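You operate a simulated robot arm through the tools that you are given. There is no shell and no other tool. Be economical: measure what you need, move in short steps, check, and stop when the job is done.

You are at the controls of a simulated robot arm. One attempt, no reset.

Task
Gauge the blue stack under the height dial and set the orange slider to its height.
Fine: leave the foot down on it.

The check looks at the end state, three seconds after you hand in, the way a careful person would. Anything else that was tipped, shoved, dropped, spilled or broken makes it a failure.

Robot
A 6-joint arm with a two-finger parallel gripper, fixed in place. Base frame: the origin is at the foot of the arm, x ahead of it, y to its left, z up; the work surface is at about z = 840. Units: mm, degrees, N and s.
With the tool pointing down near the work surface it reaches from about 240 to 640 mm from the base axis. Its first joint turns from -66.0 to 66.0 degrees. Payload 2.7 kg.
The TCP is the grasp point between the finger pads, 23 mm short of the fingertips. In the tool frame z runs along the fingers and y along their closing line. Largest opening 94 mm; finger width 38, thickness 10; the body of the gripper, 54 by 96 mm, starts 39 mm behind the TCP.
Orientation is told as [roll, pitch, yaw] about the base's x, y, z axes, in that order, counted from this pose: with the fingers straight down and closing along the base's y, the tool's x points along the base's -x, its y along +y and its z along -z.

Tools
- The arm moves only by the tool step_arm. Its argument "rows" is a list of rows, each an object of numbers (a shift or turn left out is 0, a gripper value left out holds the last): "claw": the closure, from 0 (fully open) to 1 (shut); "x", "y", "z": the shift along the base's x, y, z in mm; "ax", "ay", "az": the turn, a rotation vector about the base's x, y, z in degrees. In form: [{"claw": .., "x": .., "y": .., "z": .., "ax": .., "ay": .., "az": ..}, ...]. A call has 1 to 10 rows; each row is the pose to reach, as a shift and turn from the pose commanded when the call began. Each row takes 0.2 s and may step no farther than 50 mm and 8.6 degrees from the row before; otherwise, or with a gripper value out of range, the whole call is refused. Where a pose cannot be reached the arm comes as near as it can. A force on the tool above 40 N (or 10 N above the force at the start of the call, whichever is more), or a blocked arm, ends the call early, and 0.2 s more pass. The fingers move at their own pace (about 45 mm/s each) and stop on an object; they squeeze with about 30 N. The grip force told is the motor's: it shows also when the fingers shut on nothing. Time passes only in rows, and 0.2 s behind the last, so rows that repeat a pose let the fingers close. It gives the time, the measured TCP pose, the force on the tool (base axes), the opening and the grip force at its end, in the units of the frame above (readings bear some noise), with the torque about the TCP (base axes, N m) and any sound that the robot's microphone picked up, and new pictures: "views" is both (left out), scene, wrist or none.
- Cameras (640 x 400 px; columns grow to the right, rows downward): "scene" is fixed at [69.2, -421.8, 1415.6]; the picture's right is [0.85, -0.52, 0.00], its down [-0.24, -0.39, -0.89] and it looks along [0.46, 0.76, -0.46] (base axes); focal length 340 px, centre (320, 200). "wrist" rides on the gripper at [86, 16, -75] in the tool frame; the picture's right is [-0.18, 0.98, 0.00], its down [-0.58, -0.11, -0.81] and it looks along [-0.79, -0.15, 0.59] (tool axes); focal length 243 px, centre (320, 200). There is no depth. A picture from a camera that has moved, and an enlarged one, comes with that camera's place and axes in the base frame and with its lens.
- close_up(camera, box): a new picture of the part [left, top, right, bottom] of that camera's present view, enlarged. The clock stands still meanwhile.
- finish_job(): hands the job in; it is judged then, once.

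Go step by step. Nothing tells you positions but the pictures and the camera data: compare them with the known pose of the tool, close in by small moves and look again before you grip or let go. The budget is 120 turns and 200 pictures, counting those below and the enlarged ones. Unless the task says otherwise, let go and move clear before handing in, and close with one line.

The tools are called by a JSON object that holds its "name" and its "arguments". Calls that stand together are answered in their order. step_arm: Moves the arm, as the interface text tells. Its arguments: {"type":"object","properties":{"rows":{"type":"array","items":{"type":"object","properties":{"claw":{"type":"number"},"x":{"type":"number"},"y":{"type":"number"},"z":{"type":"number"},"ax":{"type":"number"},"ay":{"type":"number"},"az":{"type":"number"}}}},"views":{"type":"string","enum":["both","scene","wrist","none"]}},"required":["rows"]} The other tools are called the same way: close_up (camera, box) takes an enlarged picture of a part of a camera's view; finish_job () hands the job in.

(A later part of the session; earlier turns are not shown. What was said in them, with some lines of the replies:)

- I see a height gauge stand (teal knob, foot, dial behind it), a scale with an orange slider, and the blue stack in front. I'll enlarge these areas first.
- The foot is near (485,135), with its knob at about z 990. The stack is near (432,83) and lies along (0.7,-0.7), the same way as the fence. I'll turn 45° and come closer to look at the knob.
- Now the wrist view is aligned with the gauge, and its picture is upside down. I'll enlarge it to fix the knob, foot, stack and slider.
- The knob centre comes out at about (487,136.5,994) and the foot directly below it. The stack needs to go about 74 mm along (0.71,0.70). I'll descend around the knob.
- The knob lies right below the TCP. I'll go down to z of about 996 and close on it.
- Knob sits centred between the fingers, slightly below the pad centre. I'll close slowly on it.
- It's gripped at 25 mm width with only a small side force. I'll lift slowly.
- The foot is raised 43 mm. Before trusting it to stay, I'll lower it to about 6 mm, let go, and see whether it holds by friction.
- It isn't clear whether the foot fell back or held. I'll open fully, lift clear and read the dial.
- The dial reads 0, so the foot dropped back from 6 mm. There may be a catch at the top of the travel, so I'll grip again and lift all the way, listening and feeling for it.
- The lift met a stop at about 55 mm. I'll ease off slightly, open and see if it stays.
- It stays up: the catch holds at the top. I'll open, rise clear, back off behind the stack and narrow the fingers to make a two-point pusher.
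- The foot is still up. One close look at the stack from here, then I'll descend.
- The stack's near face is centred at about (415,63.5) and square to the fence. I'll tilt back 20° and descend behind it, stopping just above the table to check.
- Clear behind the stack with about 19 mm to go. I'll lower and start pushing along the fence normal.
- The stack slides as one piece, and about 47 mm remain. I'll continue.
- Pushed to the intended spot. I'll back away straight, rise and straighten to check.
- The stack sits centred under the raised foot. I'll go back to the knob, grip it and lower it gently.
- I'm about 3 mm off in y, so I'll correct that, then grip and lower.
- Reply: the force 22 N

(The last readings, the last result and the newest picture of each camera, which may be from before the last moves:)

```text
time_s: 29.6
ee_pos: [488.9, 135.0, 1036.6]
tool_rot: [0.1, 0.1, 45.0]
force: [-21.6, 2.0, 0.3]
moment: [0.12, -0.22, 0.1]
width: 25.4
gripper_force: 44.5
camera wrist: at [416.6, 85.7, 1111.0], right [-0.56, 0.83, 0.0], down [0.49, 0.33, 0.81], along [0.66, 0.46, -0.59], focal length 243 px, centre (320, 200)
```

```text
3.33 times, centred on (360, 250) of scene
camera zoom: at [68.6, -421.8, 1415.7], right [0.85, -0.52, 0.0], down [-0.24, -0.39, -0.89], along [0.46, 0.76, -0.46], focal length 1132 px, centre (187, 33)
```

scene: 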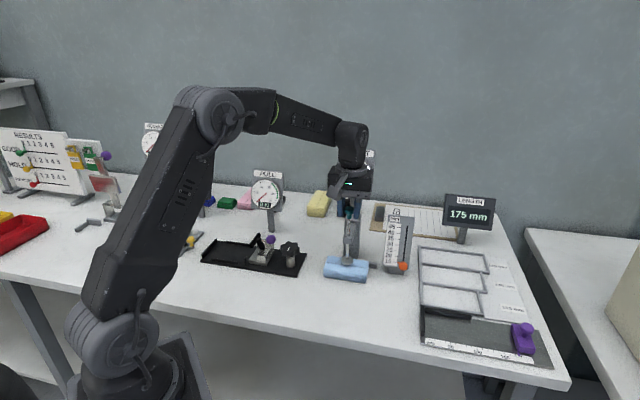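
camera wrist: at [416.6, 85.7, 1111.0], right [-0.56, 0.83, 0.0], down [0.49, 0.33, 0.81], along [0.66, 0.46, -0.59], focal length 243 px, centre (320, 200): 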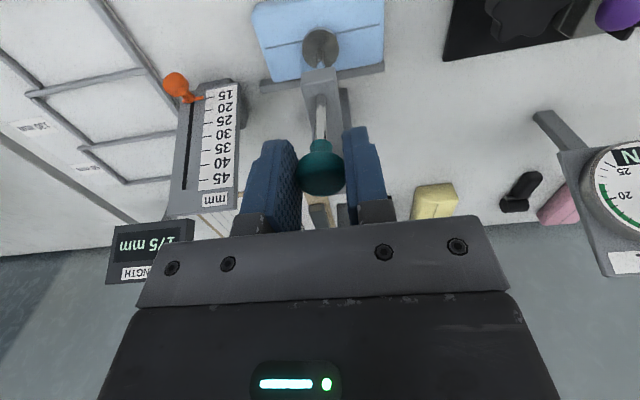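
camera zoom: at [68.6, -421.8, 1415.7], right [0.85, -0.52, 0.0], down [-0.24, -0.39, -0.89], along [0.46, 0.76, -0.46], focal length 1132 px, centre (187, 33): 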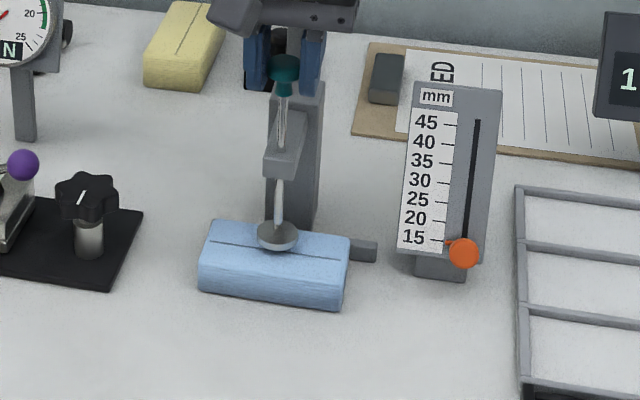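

The foot has come free of the catch and is just above the stack. I'll ease the side load, lower a little more and let go.

{"name": "step_arm", "arguments": {"rows": [{"x": -1}, {"x": -1, "z": -2}, {"x": -1, "z": -2, "claw": 0.75}, {"x": -1, "z": -2, "claw": 0.5}, {"x": -1, "z": -2, "claw": 0.1}, {"x": -1, "z": -2, "claw": 0.1}, {"x": -1, "z": 28}, {"x": -1, "z": 70}, {"x": -31, "y": -30, "z": 100}, {"x": -61, "y": -60, "z": 130}], "views": "both"}}

{"name": "close_up", "arguments": {"camera": "scene", "box": [325, 145, 385, 195]}}

{"name": "close_up", "arguments": {"camera": "scene", "box": [310, 190, 410, 310]}}

```text
refused: row 9 steps farther than a row can; nothing moved
```

```text
8.00 times, centred on (355, 170) of scene
camera zoom: at [68.6, -421.8, 1415.7], right [0.85, -0.52, 0.0], down [-0.24, -0.39, -0.89], along [0.46, 0.76, -0.46], focal length 2717 px, centre (40, 440)
```

zoom: 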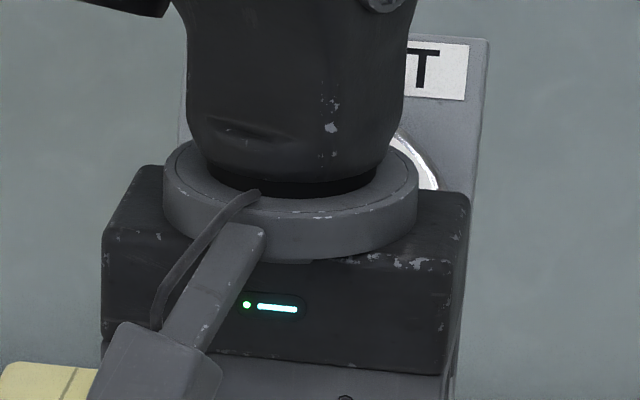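

```text
3.33 times, centred on (360, 250) of scene
camera zoom: at [68.6, -421.8, 1415.7], right [0.85, -0.52, 0.0], down [-0.24, -0.39, -0.89], along [0.46, 0.76, -0.46], focal length 1132 px, centre (187, 33)
```

zoom: 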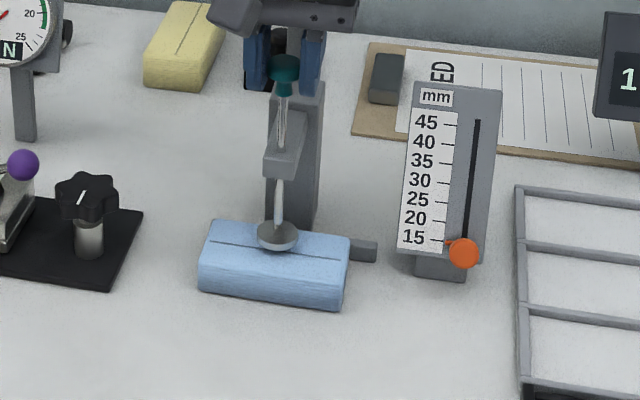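

One row stepped too far, so the call was refused and nothing moved. I'll repeat it with smaller steps.

{"name": "step_arm", "arguments": {"rows": [{"x": -1}, {"x": -1, "z": -2}, {"x": -1, "z": -2, "claw": 0.75}, {"x": -1, "z": -2, "claw": 0.5}, {"x": -1, "z": -2, "claw": 0.1}, {"x": -1, "z": -2, "claw": 0.1}, {"x": -1, "z": 28}, {"x": -1, "z": 70}, {"x": -21, "y": -20, "z": 100}, {"x": -51, "y": -50, "z": 110}], "views": "none"}}

{"name": "step_arm", "arguments": {"rows": [{"x": -20, "y": -30, "z": 20}, {"x": -40, "y": -60, "z": 40}, {"x": -50, "y": -90, "z": 50}], "views": "scene"}}

{"name": "close_up", "arguments": {"camera": "scene", "box": [325, 145, 385, 195]}}

{"name": "close_up", "arguments": {"camera": "scene", "box": [310, 190, 410, 310]}}

```text
time_s: 31.8
ee_pos: [439.5, 83.4, 1146.5]
tool_rot: [0.1, 0.0, 45.0]
force: [0.4, -0.2, -0.5]
moment: [-0.01, -0.01, 0.0]
width: 84.5
gripper_force: 0.0
```

```text
time_s: 32.6
ee_pos: [390.3, -5.6, 1195.0]
tool_rot: [0.1, -0.1, 45.1]
force: [-0.3, -1.0, -0.7]
moment: [0.01, -0.02, -0.01]
width: 84.6
gripper_force: 0.1
```

scene: 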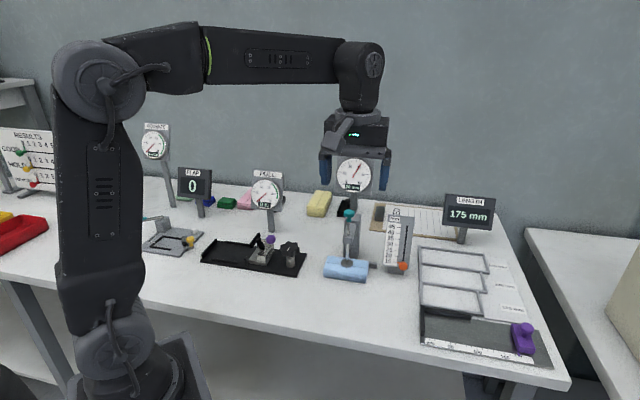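

```text
8.00 times, centred on (355, 170) of scene
camera zoom: at [69.2, -421.8, 1415.6], right [0.85, -0.52, 0.0], down [-0.24, -0.39, -0.89], along [0.46, 0.76, -0.46], focal length 2717 px, centre (40, 440)
```

zoom: 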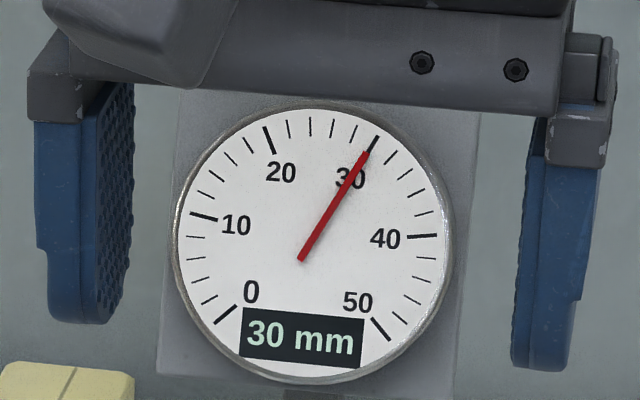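

```text
3.33 times, centred on (360, 250) of scene
camera zoom: at [69.2, -421.8, 1415.6], right [0.85, -0.52, 0.0], down [-0.24, -0.39, -0.89], along [0.46, 0.76, -0.46], focal length 1132 px, centre (187, 33)
```

zoom: 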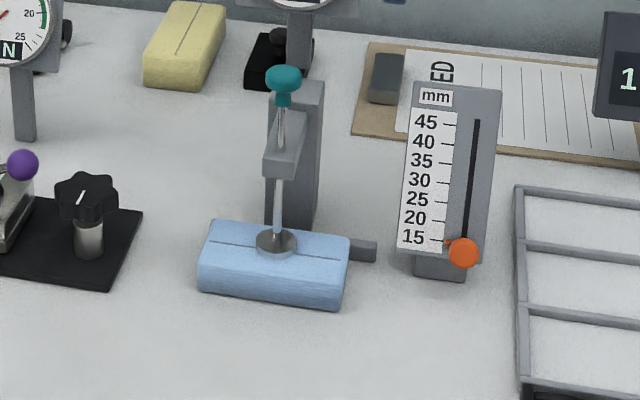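

The dial reads exactly 30 mm, with the foot resting on the stack. The slider knob is at about (590,44,887). Its track runs along (0.24,0.24,0.94) at about 3 mm per unit, so 15→30 is about 45 mm. I'll approach for a close look.

{"name": "step_arm", "arguments": {"rows": [{"x": 25, "y": 3, "z": -30, "claw": 0.45}, {"x": 55, "y": 5, "z": -60}, {"x": 85, "y": 8, "z": -90}, {"x": 115, "y": 11, "z": -120}, {"x": 140, "y": 14, "z": -155}, {"x": 160, "y": 16, "z": -185}, {"x": 160, "y": 16, "z": -185}]}}

{"name": "close_up", "arguments": {"camera": "wrist", "box": [240, 60, 420, 230]}}

{"name": "close_up", "arguments": {"camera": "scene", "box": [370, 200, 430, 280]}}

```text
time_s: 34.2
ee_pos: [551.0, 9.1, 1007.7]
tool_rot: [0.1, -0.2, 45.0]
force: [-0.5, -0.1, -0.4]
moment: [-0.02, -0.04, 0.0]
width: 51.7
gripper_force: 0.1
camera wrist: at [477.9, -39.6, 1083.0], right [-0.57, 0.82, 0.0], down [0.49, 0.33, 0.81], along [0.67, 0.46, -0.59], focal length 243 px, centre (320, 200)
```

scene: 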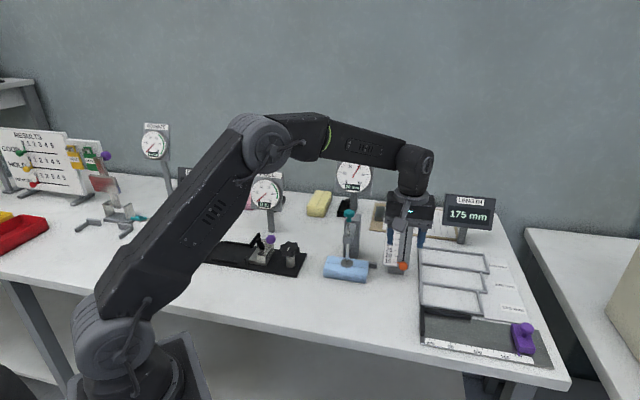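
wrist: 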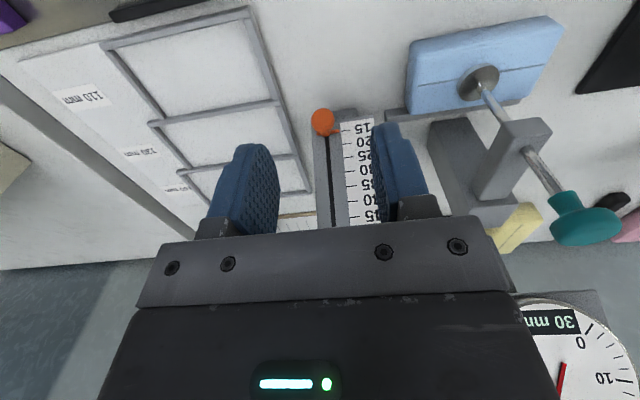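

```text
2.35 times, centred on (330, 145) of wrist
camera zoom: at [477.9, -39.6, 1083.0], right [-0.57, 0.82, 0.0], down [0.49, 0.33, 0.81], along [0.67, 0.46, -0.59], focal length 571 px, centre (296, 329)
```

zoom: 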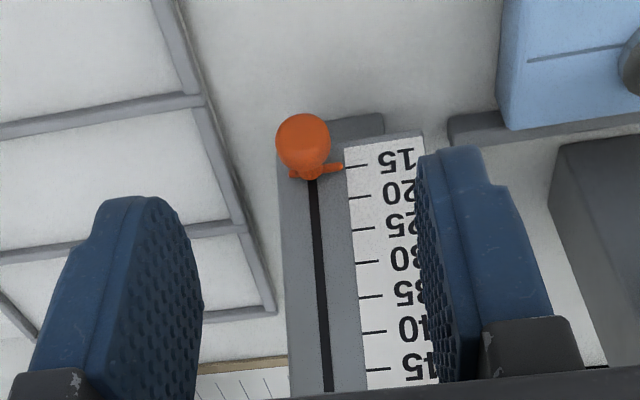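

```text
5.00 times, centred on (400, 240) of scene
camera zoom: at [69.3, -421.8, 1415.6], right [0.85, -0.52, 0.0], down [-0.24, -0.39, -0.89], along [0.46, 0.76, -0.46], focal length 1698 px, centre (-80, 0)
```

zoom: 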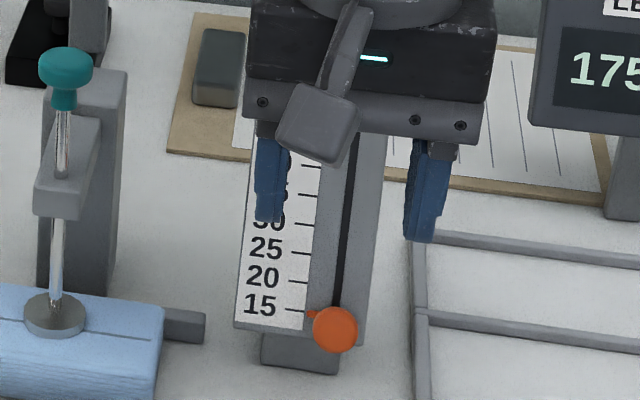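

The knob is confirmed at about (591,44,888). I'll come down with the TCP 12 mm in front of it so the fingers stay off the plate.

{"name": "step_arm", "arguments": {"rows": [{"x": 16, "y": 14, "z": -20}, {"x": 31.5, "y": 26.4, "z": -45}, {"x": 31.5, "y": 26.4, "z": -70}, {"x": 31.5, "y": 26.4, "z": -95}, {"x": 31.5, "y": 26.4, "z": -113}, {"x": 31.5, "y": 26.4, "z": -113}]}}

{"name": "close_up", "arguments": {"camera": "wrist", "box": [220, 60, 440, 240]}}

{"name": "close_up", "arguments": {"camera": "scene", "box": [370, 210, 430, 290]}}

```text
time_s: 35.6
ee_pos: [580.6, 38.1, 897.4]
tool_rot: [0.1, -0.1, 44.9]
force: [0.1, -0.3, 0.3]
moment: [0.03, 0.0, 0.0]
width: 51.7
gripper_force: 0.1
camera wrist: at [507.4, -12.1, 972.8], right [-0.57, 0.82, 0.0], down [0.49, 0.33, 0.81], along [0.67, 0.46, -0.59], focal length 243 px, centre (320, 200)
```

scene: 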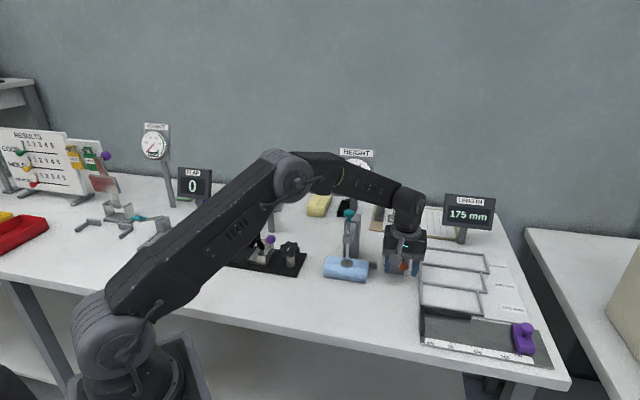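
wrist: 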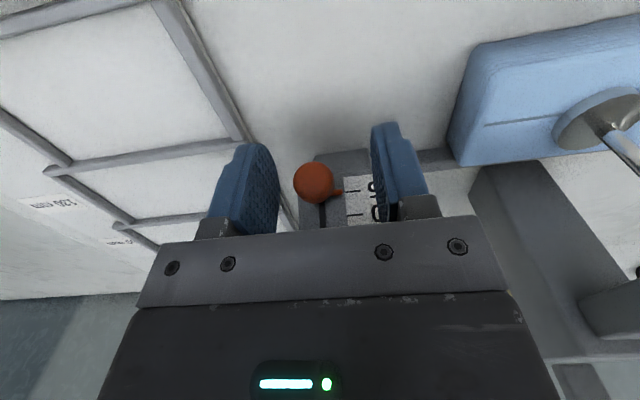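

```text
2.22 times, centred on (330, 150) of wrist
camera zoom: at [507.4, -12.1, 972.8], right [-0.57, 0.82, 0.0], down [0.49, 0.33, 0.81], along [0.67, 0.46, -0.59], focal length 539 px, centre (298, 311)
```

zoom: 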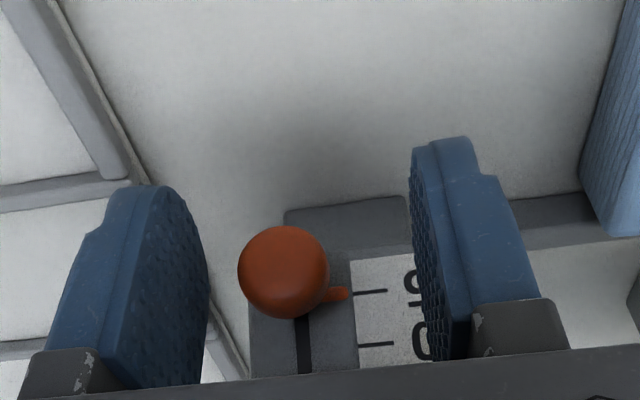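

```text
5.00 times, centred on (400, 250) of scene
camera zoom: at [69.2, -421.8, 1415.6], right [0.85, -0.52, 0.0], down [-0.24, -0.39, -0.89], along [0.46, 0.76, -0.46], focal length 1698 px, centre (-80, -50)
```

zoom: 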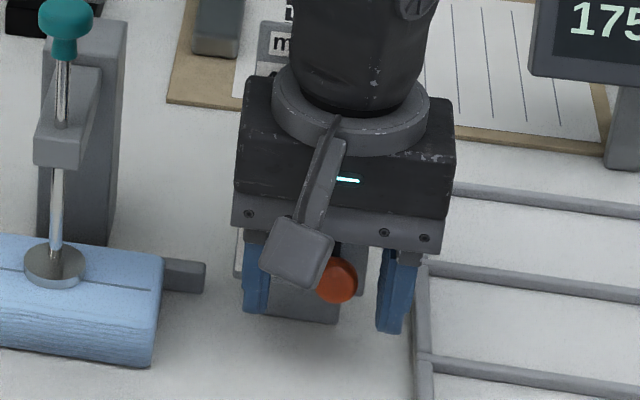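

The knob is about 5 mm toward the right-hand (tray-side) finger. I'll shift (+4,-4), lower a little and close gently.

{"name": "step_arm", "arguments": {"rows": [{"x": 4, "y": -4, "z": -4}, {"x": 4, "y": -4, "z": -4, "claw": 0.55}, {"x": 4, "y": -4, "z": -4, "claw": 0.65}, {"x": 4, "y": -4, "z": -4, "claw": 0.7}, {"x": 4, "y": -4, "z": -4, "claw": 0.7}], "views": "wrist"}}

{"name": "close_up", "arguments": {"camera": "wrist", "box": [220, 60, 440, 240]}}

```text
time_s: 36.8
ee_pos: [583.8, 33.6, 893.5]
tool_rot: [0.2, -0.1, 45.0]
force: [0.1, -0.5, -0.9]
moment: [-0.02, -0.01, -0.01]
width: 28.2
gripper_force: 0.1
camera wrist: at [511.1, -15.8, 969.1], right [-0.57, 0.82, 0.0], down [0.49, 0.33, 0.81], along [0.67, 0.46, -0.59], focal length 243 px, centre (320, 200)
```

wrist: 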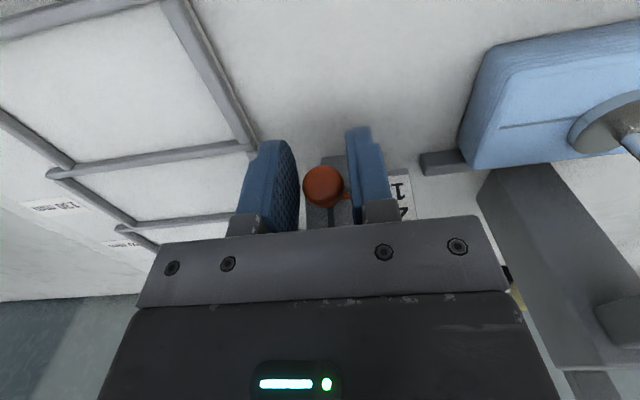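

```text
2.22 times, centred on (330, 150) of wrist
camera zoom: at [511.1, -15.8, 969.1], right [-0.57, 0.82, 0.0], down [0.49, 0.33, 0.81], along [0.67, 0.46, -0.59], focal length 539 px, centre (298, 311)
```

zoom: 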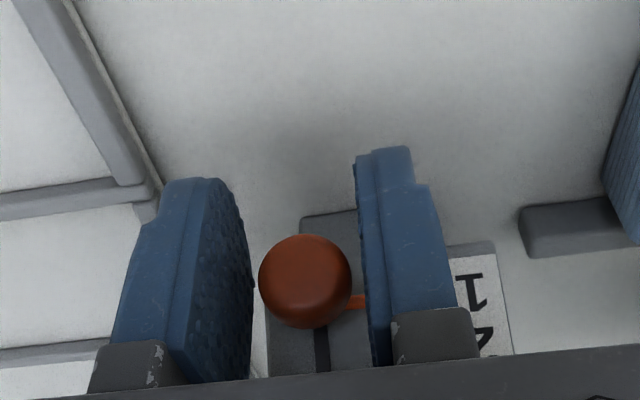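

The knob is well centred between the fingers. I'll close.

{"name": "step_arm", "arguments": {"rows": [{"claw": 0.8}, {"claw": 0.85}, {"claw": 0.85}], "views": "wrist"}}

```text
time_s: 37.6
ee_pos: [583.5, 33.9, 893.9]
tool_rot: [0.0, -0.1, 45.0]
force: [2.6, -0.4, -0.2]
moment: [-0.07, -0.03, -0.2]
width: 20.8
gripper_force: 45.2
camera wrist: at [511.3, -15.9, 969.2], right [-0.56, 0.83, 0.0], down [0.49, 0.33, 0.81], along [0.67, 0.46, -0.59], focal length 243 px, centre (320, 200)
```

wrist: 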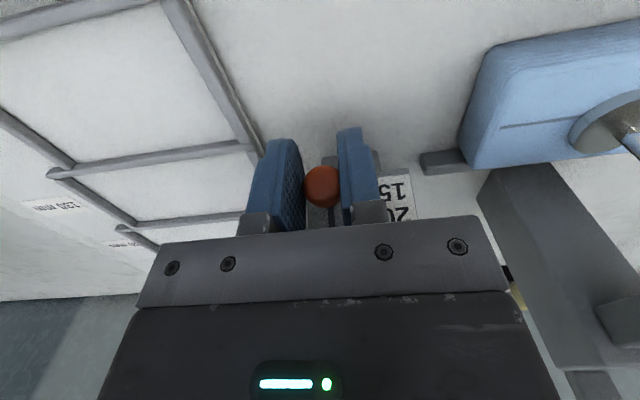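

Gripped at 20.8 mm. I'll slide up the track in small steps, stopping a bit short of 30 to check.

{"name": "step_arm", "arguments": {"rows": [{"x": 1.45, "y": 1.45, "z": 5.6}, {"x": 2.9, "y": 2.9, "z": 11.3}, {"x": 4.35, "y": 4.35, "z": 16.9}, {"x": 5.8, "y": 5.8, "z": 22.5}, {"x": 7.3, "y": 7.3, "z": 28.2}, {"x": 9.2, "y": 9.2, "z": 35.7}, {"x": 9.2, "y": 9.2, "z": 35.7}]}}

{"name": "close_up", "arguments": {"camera": "wrist", "box": [260, 100, 440, 230]}}

{"name": "close_up", "arguments": {"camera": "scene", "box": [370, 200, 430, 280]}}

```text
time_s: 39.2
ee_pos: [593.2, 43.3, 929.9]
tool_rot: [0.1, 0.0, 45.0]
force: [-1.0, 3.0, -0.4]
moment: [-0.38, 0.34, -0.18]
width: 20.7
gripper_force: 45.0
camera wrist: at [520.4, -7.0, 1004.3], right [-0.57, 0.82, 0.0], down [0.49, 0.33, 0.81], along [0.66, 0.46, -0.59], focal length 243 px, centre (320, 200)
```

scene: 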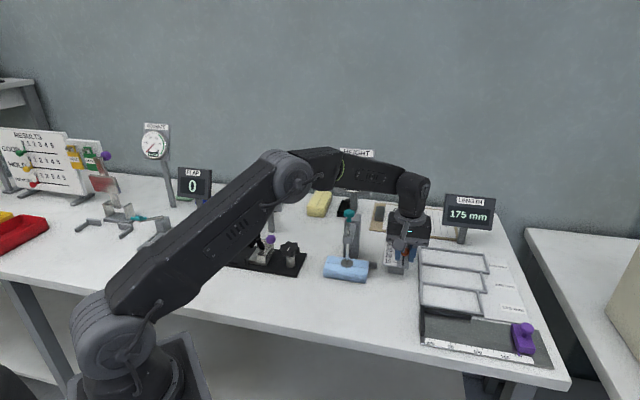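
wrist: 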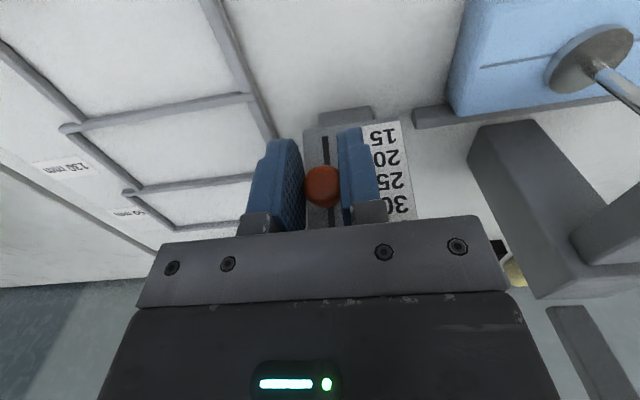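

```text
3.08 times, centred on (350, 165) of wrist
camera zoom: at [520.4, -7.0, 1004.3], right [-0.57, 0.82, 0.0], down [0.49, 0.33, 0.81], along [0.66, 0.46, -0.59], focal length 746 px, centre (228, 308)
```

zoom: 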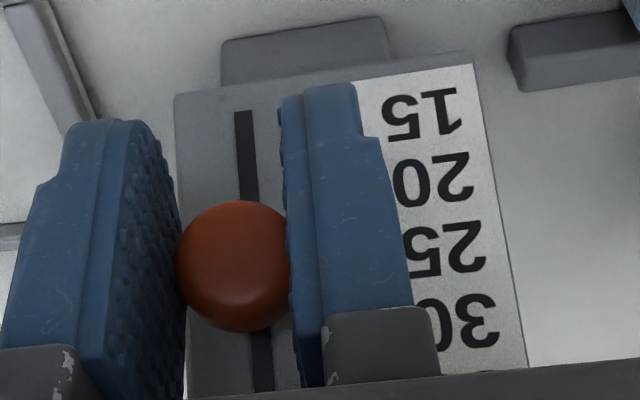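

```text
5.00 times, centred on (400, 240) of scene
camera zoom: at [69.2, -421.7, 1415.6], right [0.85, -0.52, 0.0], down [-0.24, -0.39, -0.89], along [0.46, 0.76, -0.46], focal length 1698 px, centre (-80, 0)
```

zoom: 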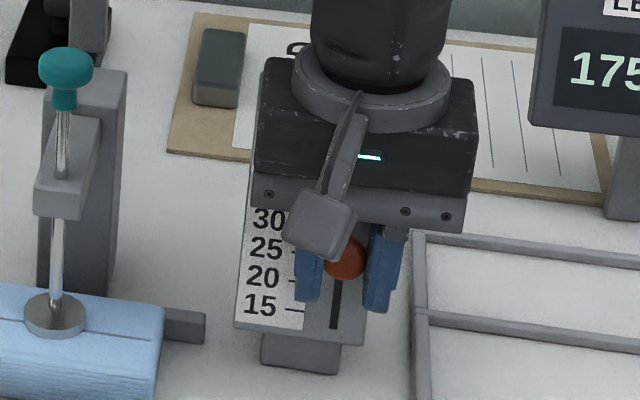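

The slider follows the grip and is now near 27.7. I'll add about 6.8 mm, then release and back off to read the pointer.

{"name": "step_arm", "arguments": {"rows": [{"x": 0.8, "y": 0.8, "z": 3.2}, {"x": 1.65, "y": 1.65, "z": 6.4}, {"x": 1.65, "y": 1.65, "z": 6.4}, {"x": 1.65, "y": 1.65, "z": 6.4, "claw": 0.7}, {"x": 1.65, "y": 1.65, "z": 6.4, "claw": 0.5}, {"x": 1.65, "y": 1.65, "z": 6.4, "claw": 0.45}], "views": "none"}}

{"name": "step_arm", "arguments": {"rows": [{"x": -20, "y": -20}, {"x": -40, "y": -45}, {"x": -60, "y": -70, "z": 30}, {"x": -80, "y": -90, "z": 70}, {"x": -95, "y": -100, "z": 110}]}}

{"name": "close_up", "arguments": {"camera": "scene", "box": [375, 205, 420, 275]}}

{"name": "close_up", "arguments": {"camera": "wrist", "box": [260, 60, 400, 210]}}

```text
time_s: 40.6
ee_pos: [595.4, 44.2, 935.1]
tool_rot: [0.1, 0.0, 45.0]
force: [0.7, -0.6, 0.0]
moment: [0.01, 0.03, 0.01]
width: 51.6
gripper_force: 0.1
```

```text
time_s: 41.8
ee_pos: [500.0, -55.3, 1044.2]
tool_rot: [0.1, 0.0, 45.1]
force: [-0.3, 0.2, 0.0]
moment: [0.01, 0.0, 0.03]
width: 51.9
gripper_force: 0.1
camera wrist: at [427.2, -104.8, 1119.6], right [-0.57, 0.82, 0.0], down [0.49, 0.33, 0.81], along [0.66, 0.46, -0.59], focal length 243 px, centre (320, 200)
```

scene: 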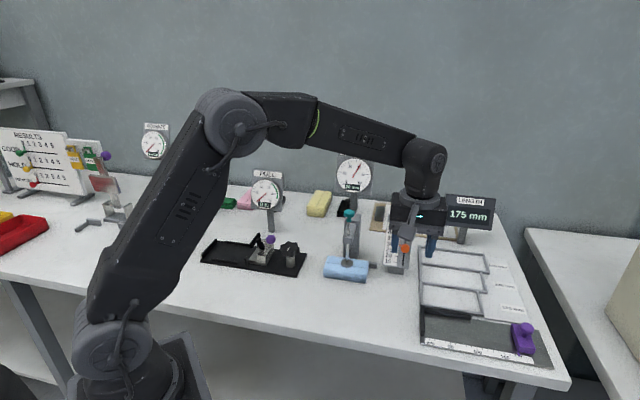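
wrist: 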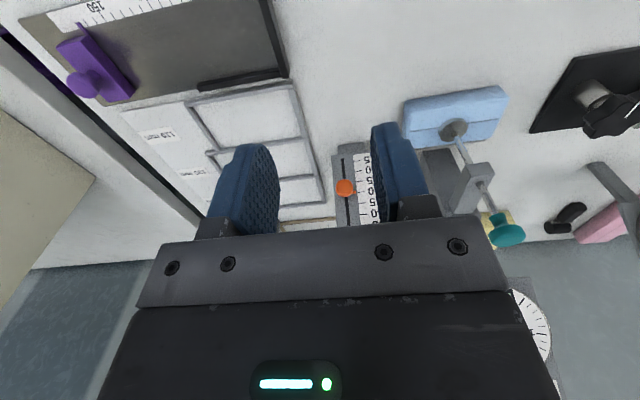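

```text
5.71 times, centred on (398, 240) of scene
camera zoom: at [69.2, -421.8, 1415.6], right [0.85, -0.52, 0.0], down [-0.24, -0.39, -0.89], along [0.46, 0.76, -0.46], focal length 1940 px, centre (-123, -29)
```

zoom: 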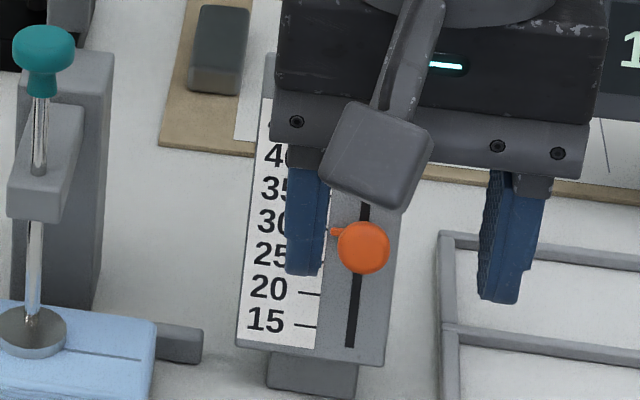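

```text
2.67 times, centred on (330, 135) of wrist
camera zoom: at [427.2, -104.8, 1119.6], right [-0.57, 0.82, 0.0], down [0.49, 0.33, 0.81], along [0.66, 0.46, -0.59], focal length 647 px, centre (293, 373)
```

zoom: 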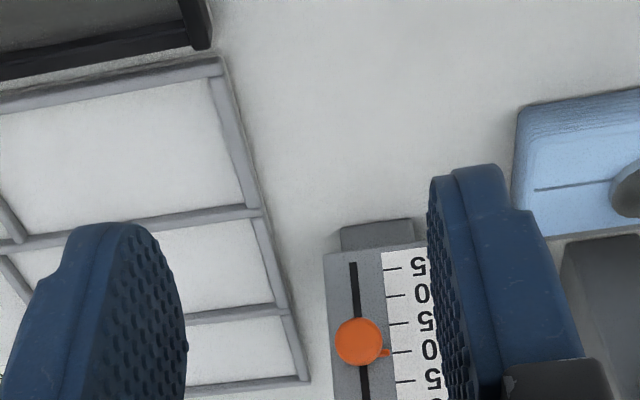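

The pointer looks to be at 30. I'll move the arm out of the scene camera's line for an exact reading.

{"name": "step_arm", "arguments": {"rows": [{"x": -30, "y": 10, "z": 30}, {"x": -60, "y": 20, "z": 60}, {"x": -90, "y": 40, "z": 90}, {"x": -115, "y": 65, "z": 120}, {"x": -130, "y": 90, "z": 150}, {"x": -130, "y": 120, "z": 170}, {"x": -130, "y": 120, "z": 170}]}}

{"name": "close_up", "arguments": {"camera": "scene", "box": [382, 220, 414, 260]}}

{"name": "close_up", "arguments": {"camera": "scene", "box": [310, 190, 420, 290]}}

{"name": "close_up", "arguments": {"camera": "wrist", "box": [225, 110, 285, 170]}}

```text
time_s: 43.4
ee_pos: [370.9, 63.1, 1216.8]
tool_rot: [0.0, -0.1, 45.0]
force: [0.2, 0.4, 0.6]
moment: [-0.01, -0.02, 0.01]
width: 51.8
gripper_force: 0.0
camera wrist: at [298.1, 14.1, 1291.7], right [-0.57, 0.82, 0.0], down [0.49, 0.33, 0.81], along [0.67, 0.46, -0.59], focal length 243 px, centre (320, 200)
```

scene: 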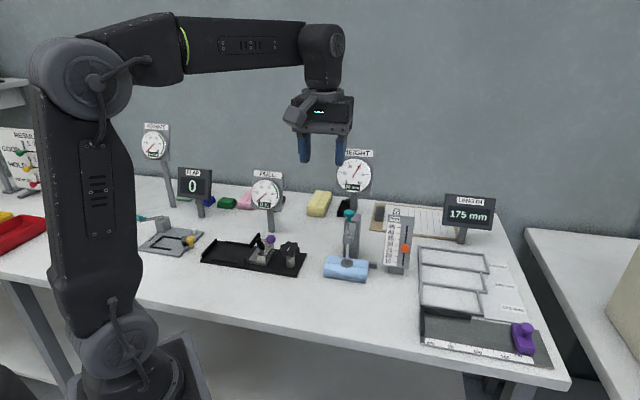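
wrist: 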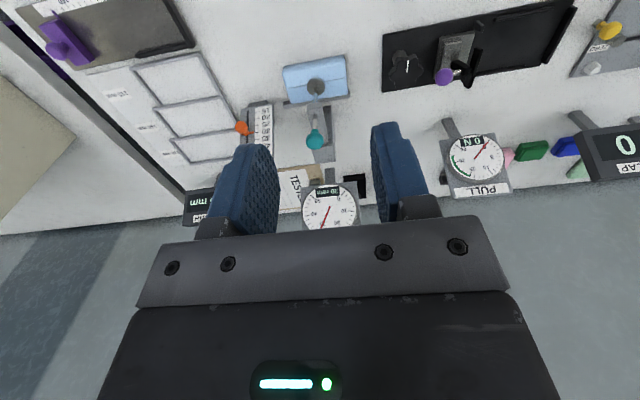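

```text
10.00 times, centred on (398, 240) of scene
camera zoom: at [69.2, -421.8, 1415.6], right [0.85, -0.52, 0.0], down [-0.24, -0.39, -0.89], along [0.46, 0.76, -0.46], focal length 3396 px, centre (-460, -200)
```

zoom: 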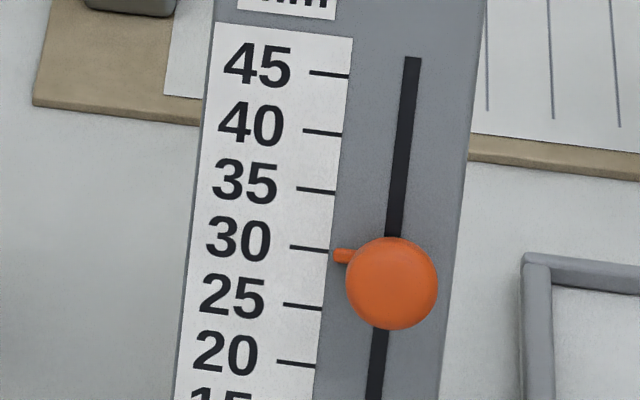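

```text
4.00 times, centred on (365, 240) of scene
camera zoom: at [69.2, -421.8, 1415.6], right [0.85, -0.52, 0.0], down [-0.24, -0.39, -0.89], along [0.46, 0.76, -0.46], focal length 1358 px, centre (140, 40)
```

zoom: 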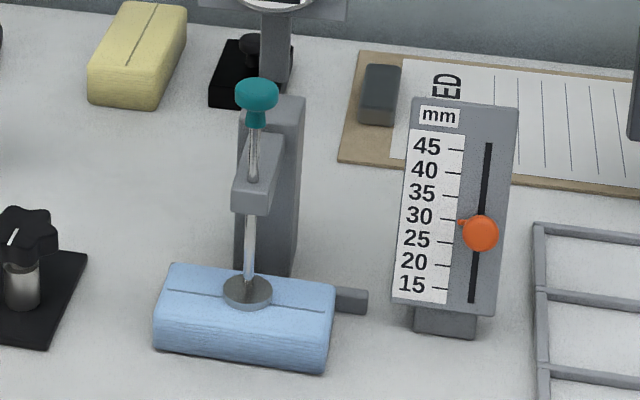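

```text
6.67 times, centred on (255, 140) of wrist
camera zoom: at [298.1, 14.1, 1291.7], right [-0.57, 0.82, 0.0], down [0.49, 0.33, 0.81], along [0.67, 0.46, -0.59], focal length 1618 px, centre (753, 600)
```

zoom: 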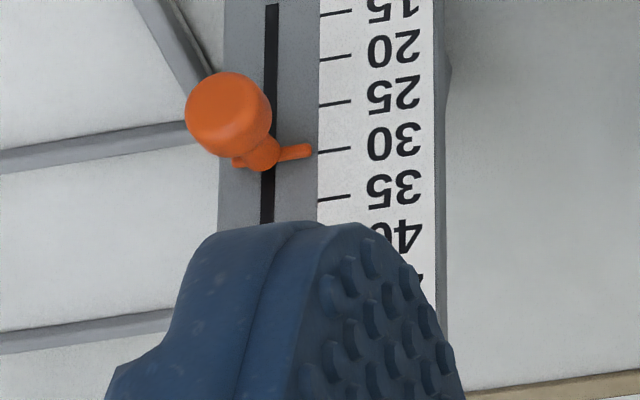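

The pointer reads 30 on the scale within a few tenths. The foot rests on the stack with the dial at 30 mm, nothing else was disturbed, and the gripper is clear. Handing in.

{"name": "finish_job", "arguments": {}}

```text
The job is handed in.
```

The height dial read 30 mm on the blue stack, and I set the orange slider to 30 (within a few tenths by eye), leaving the foot down on the stack.
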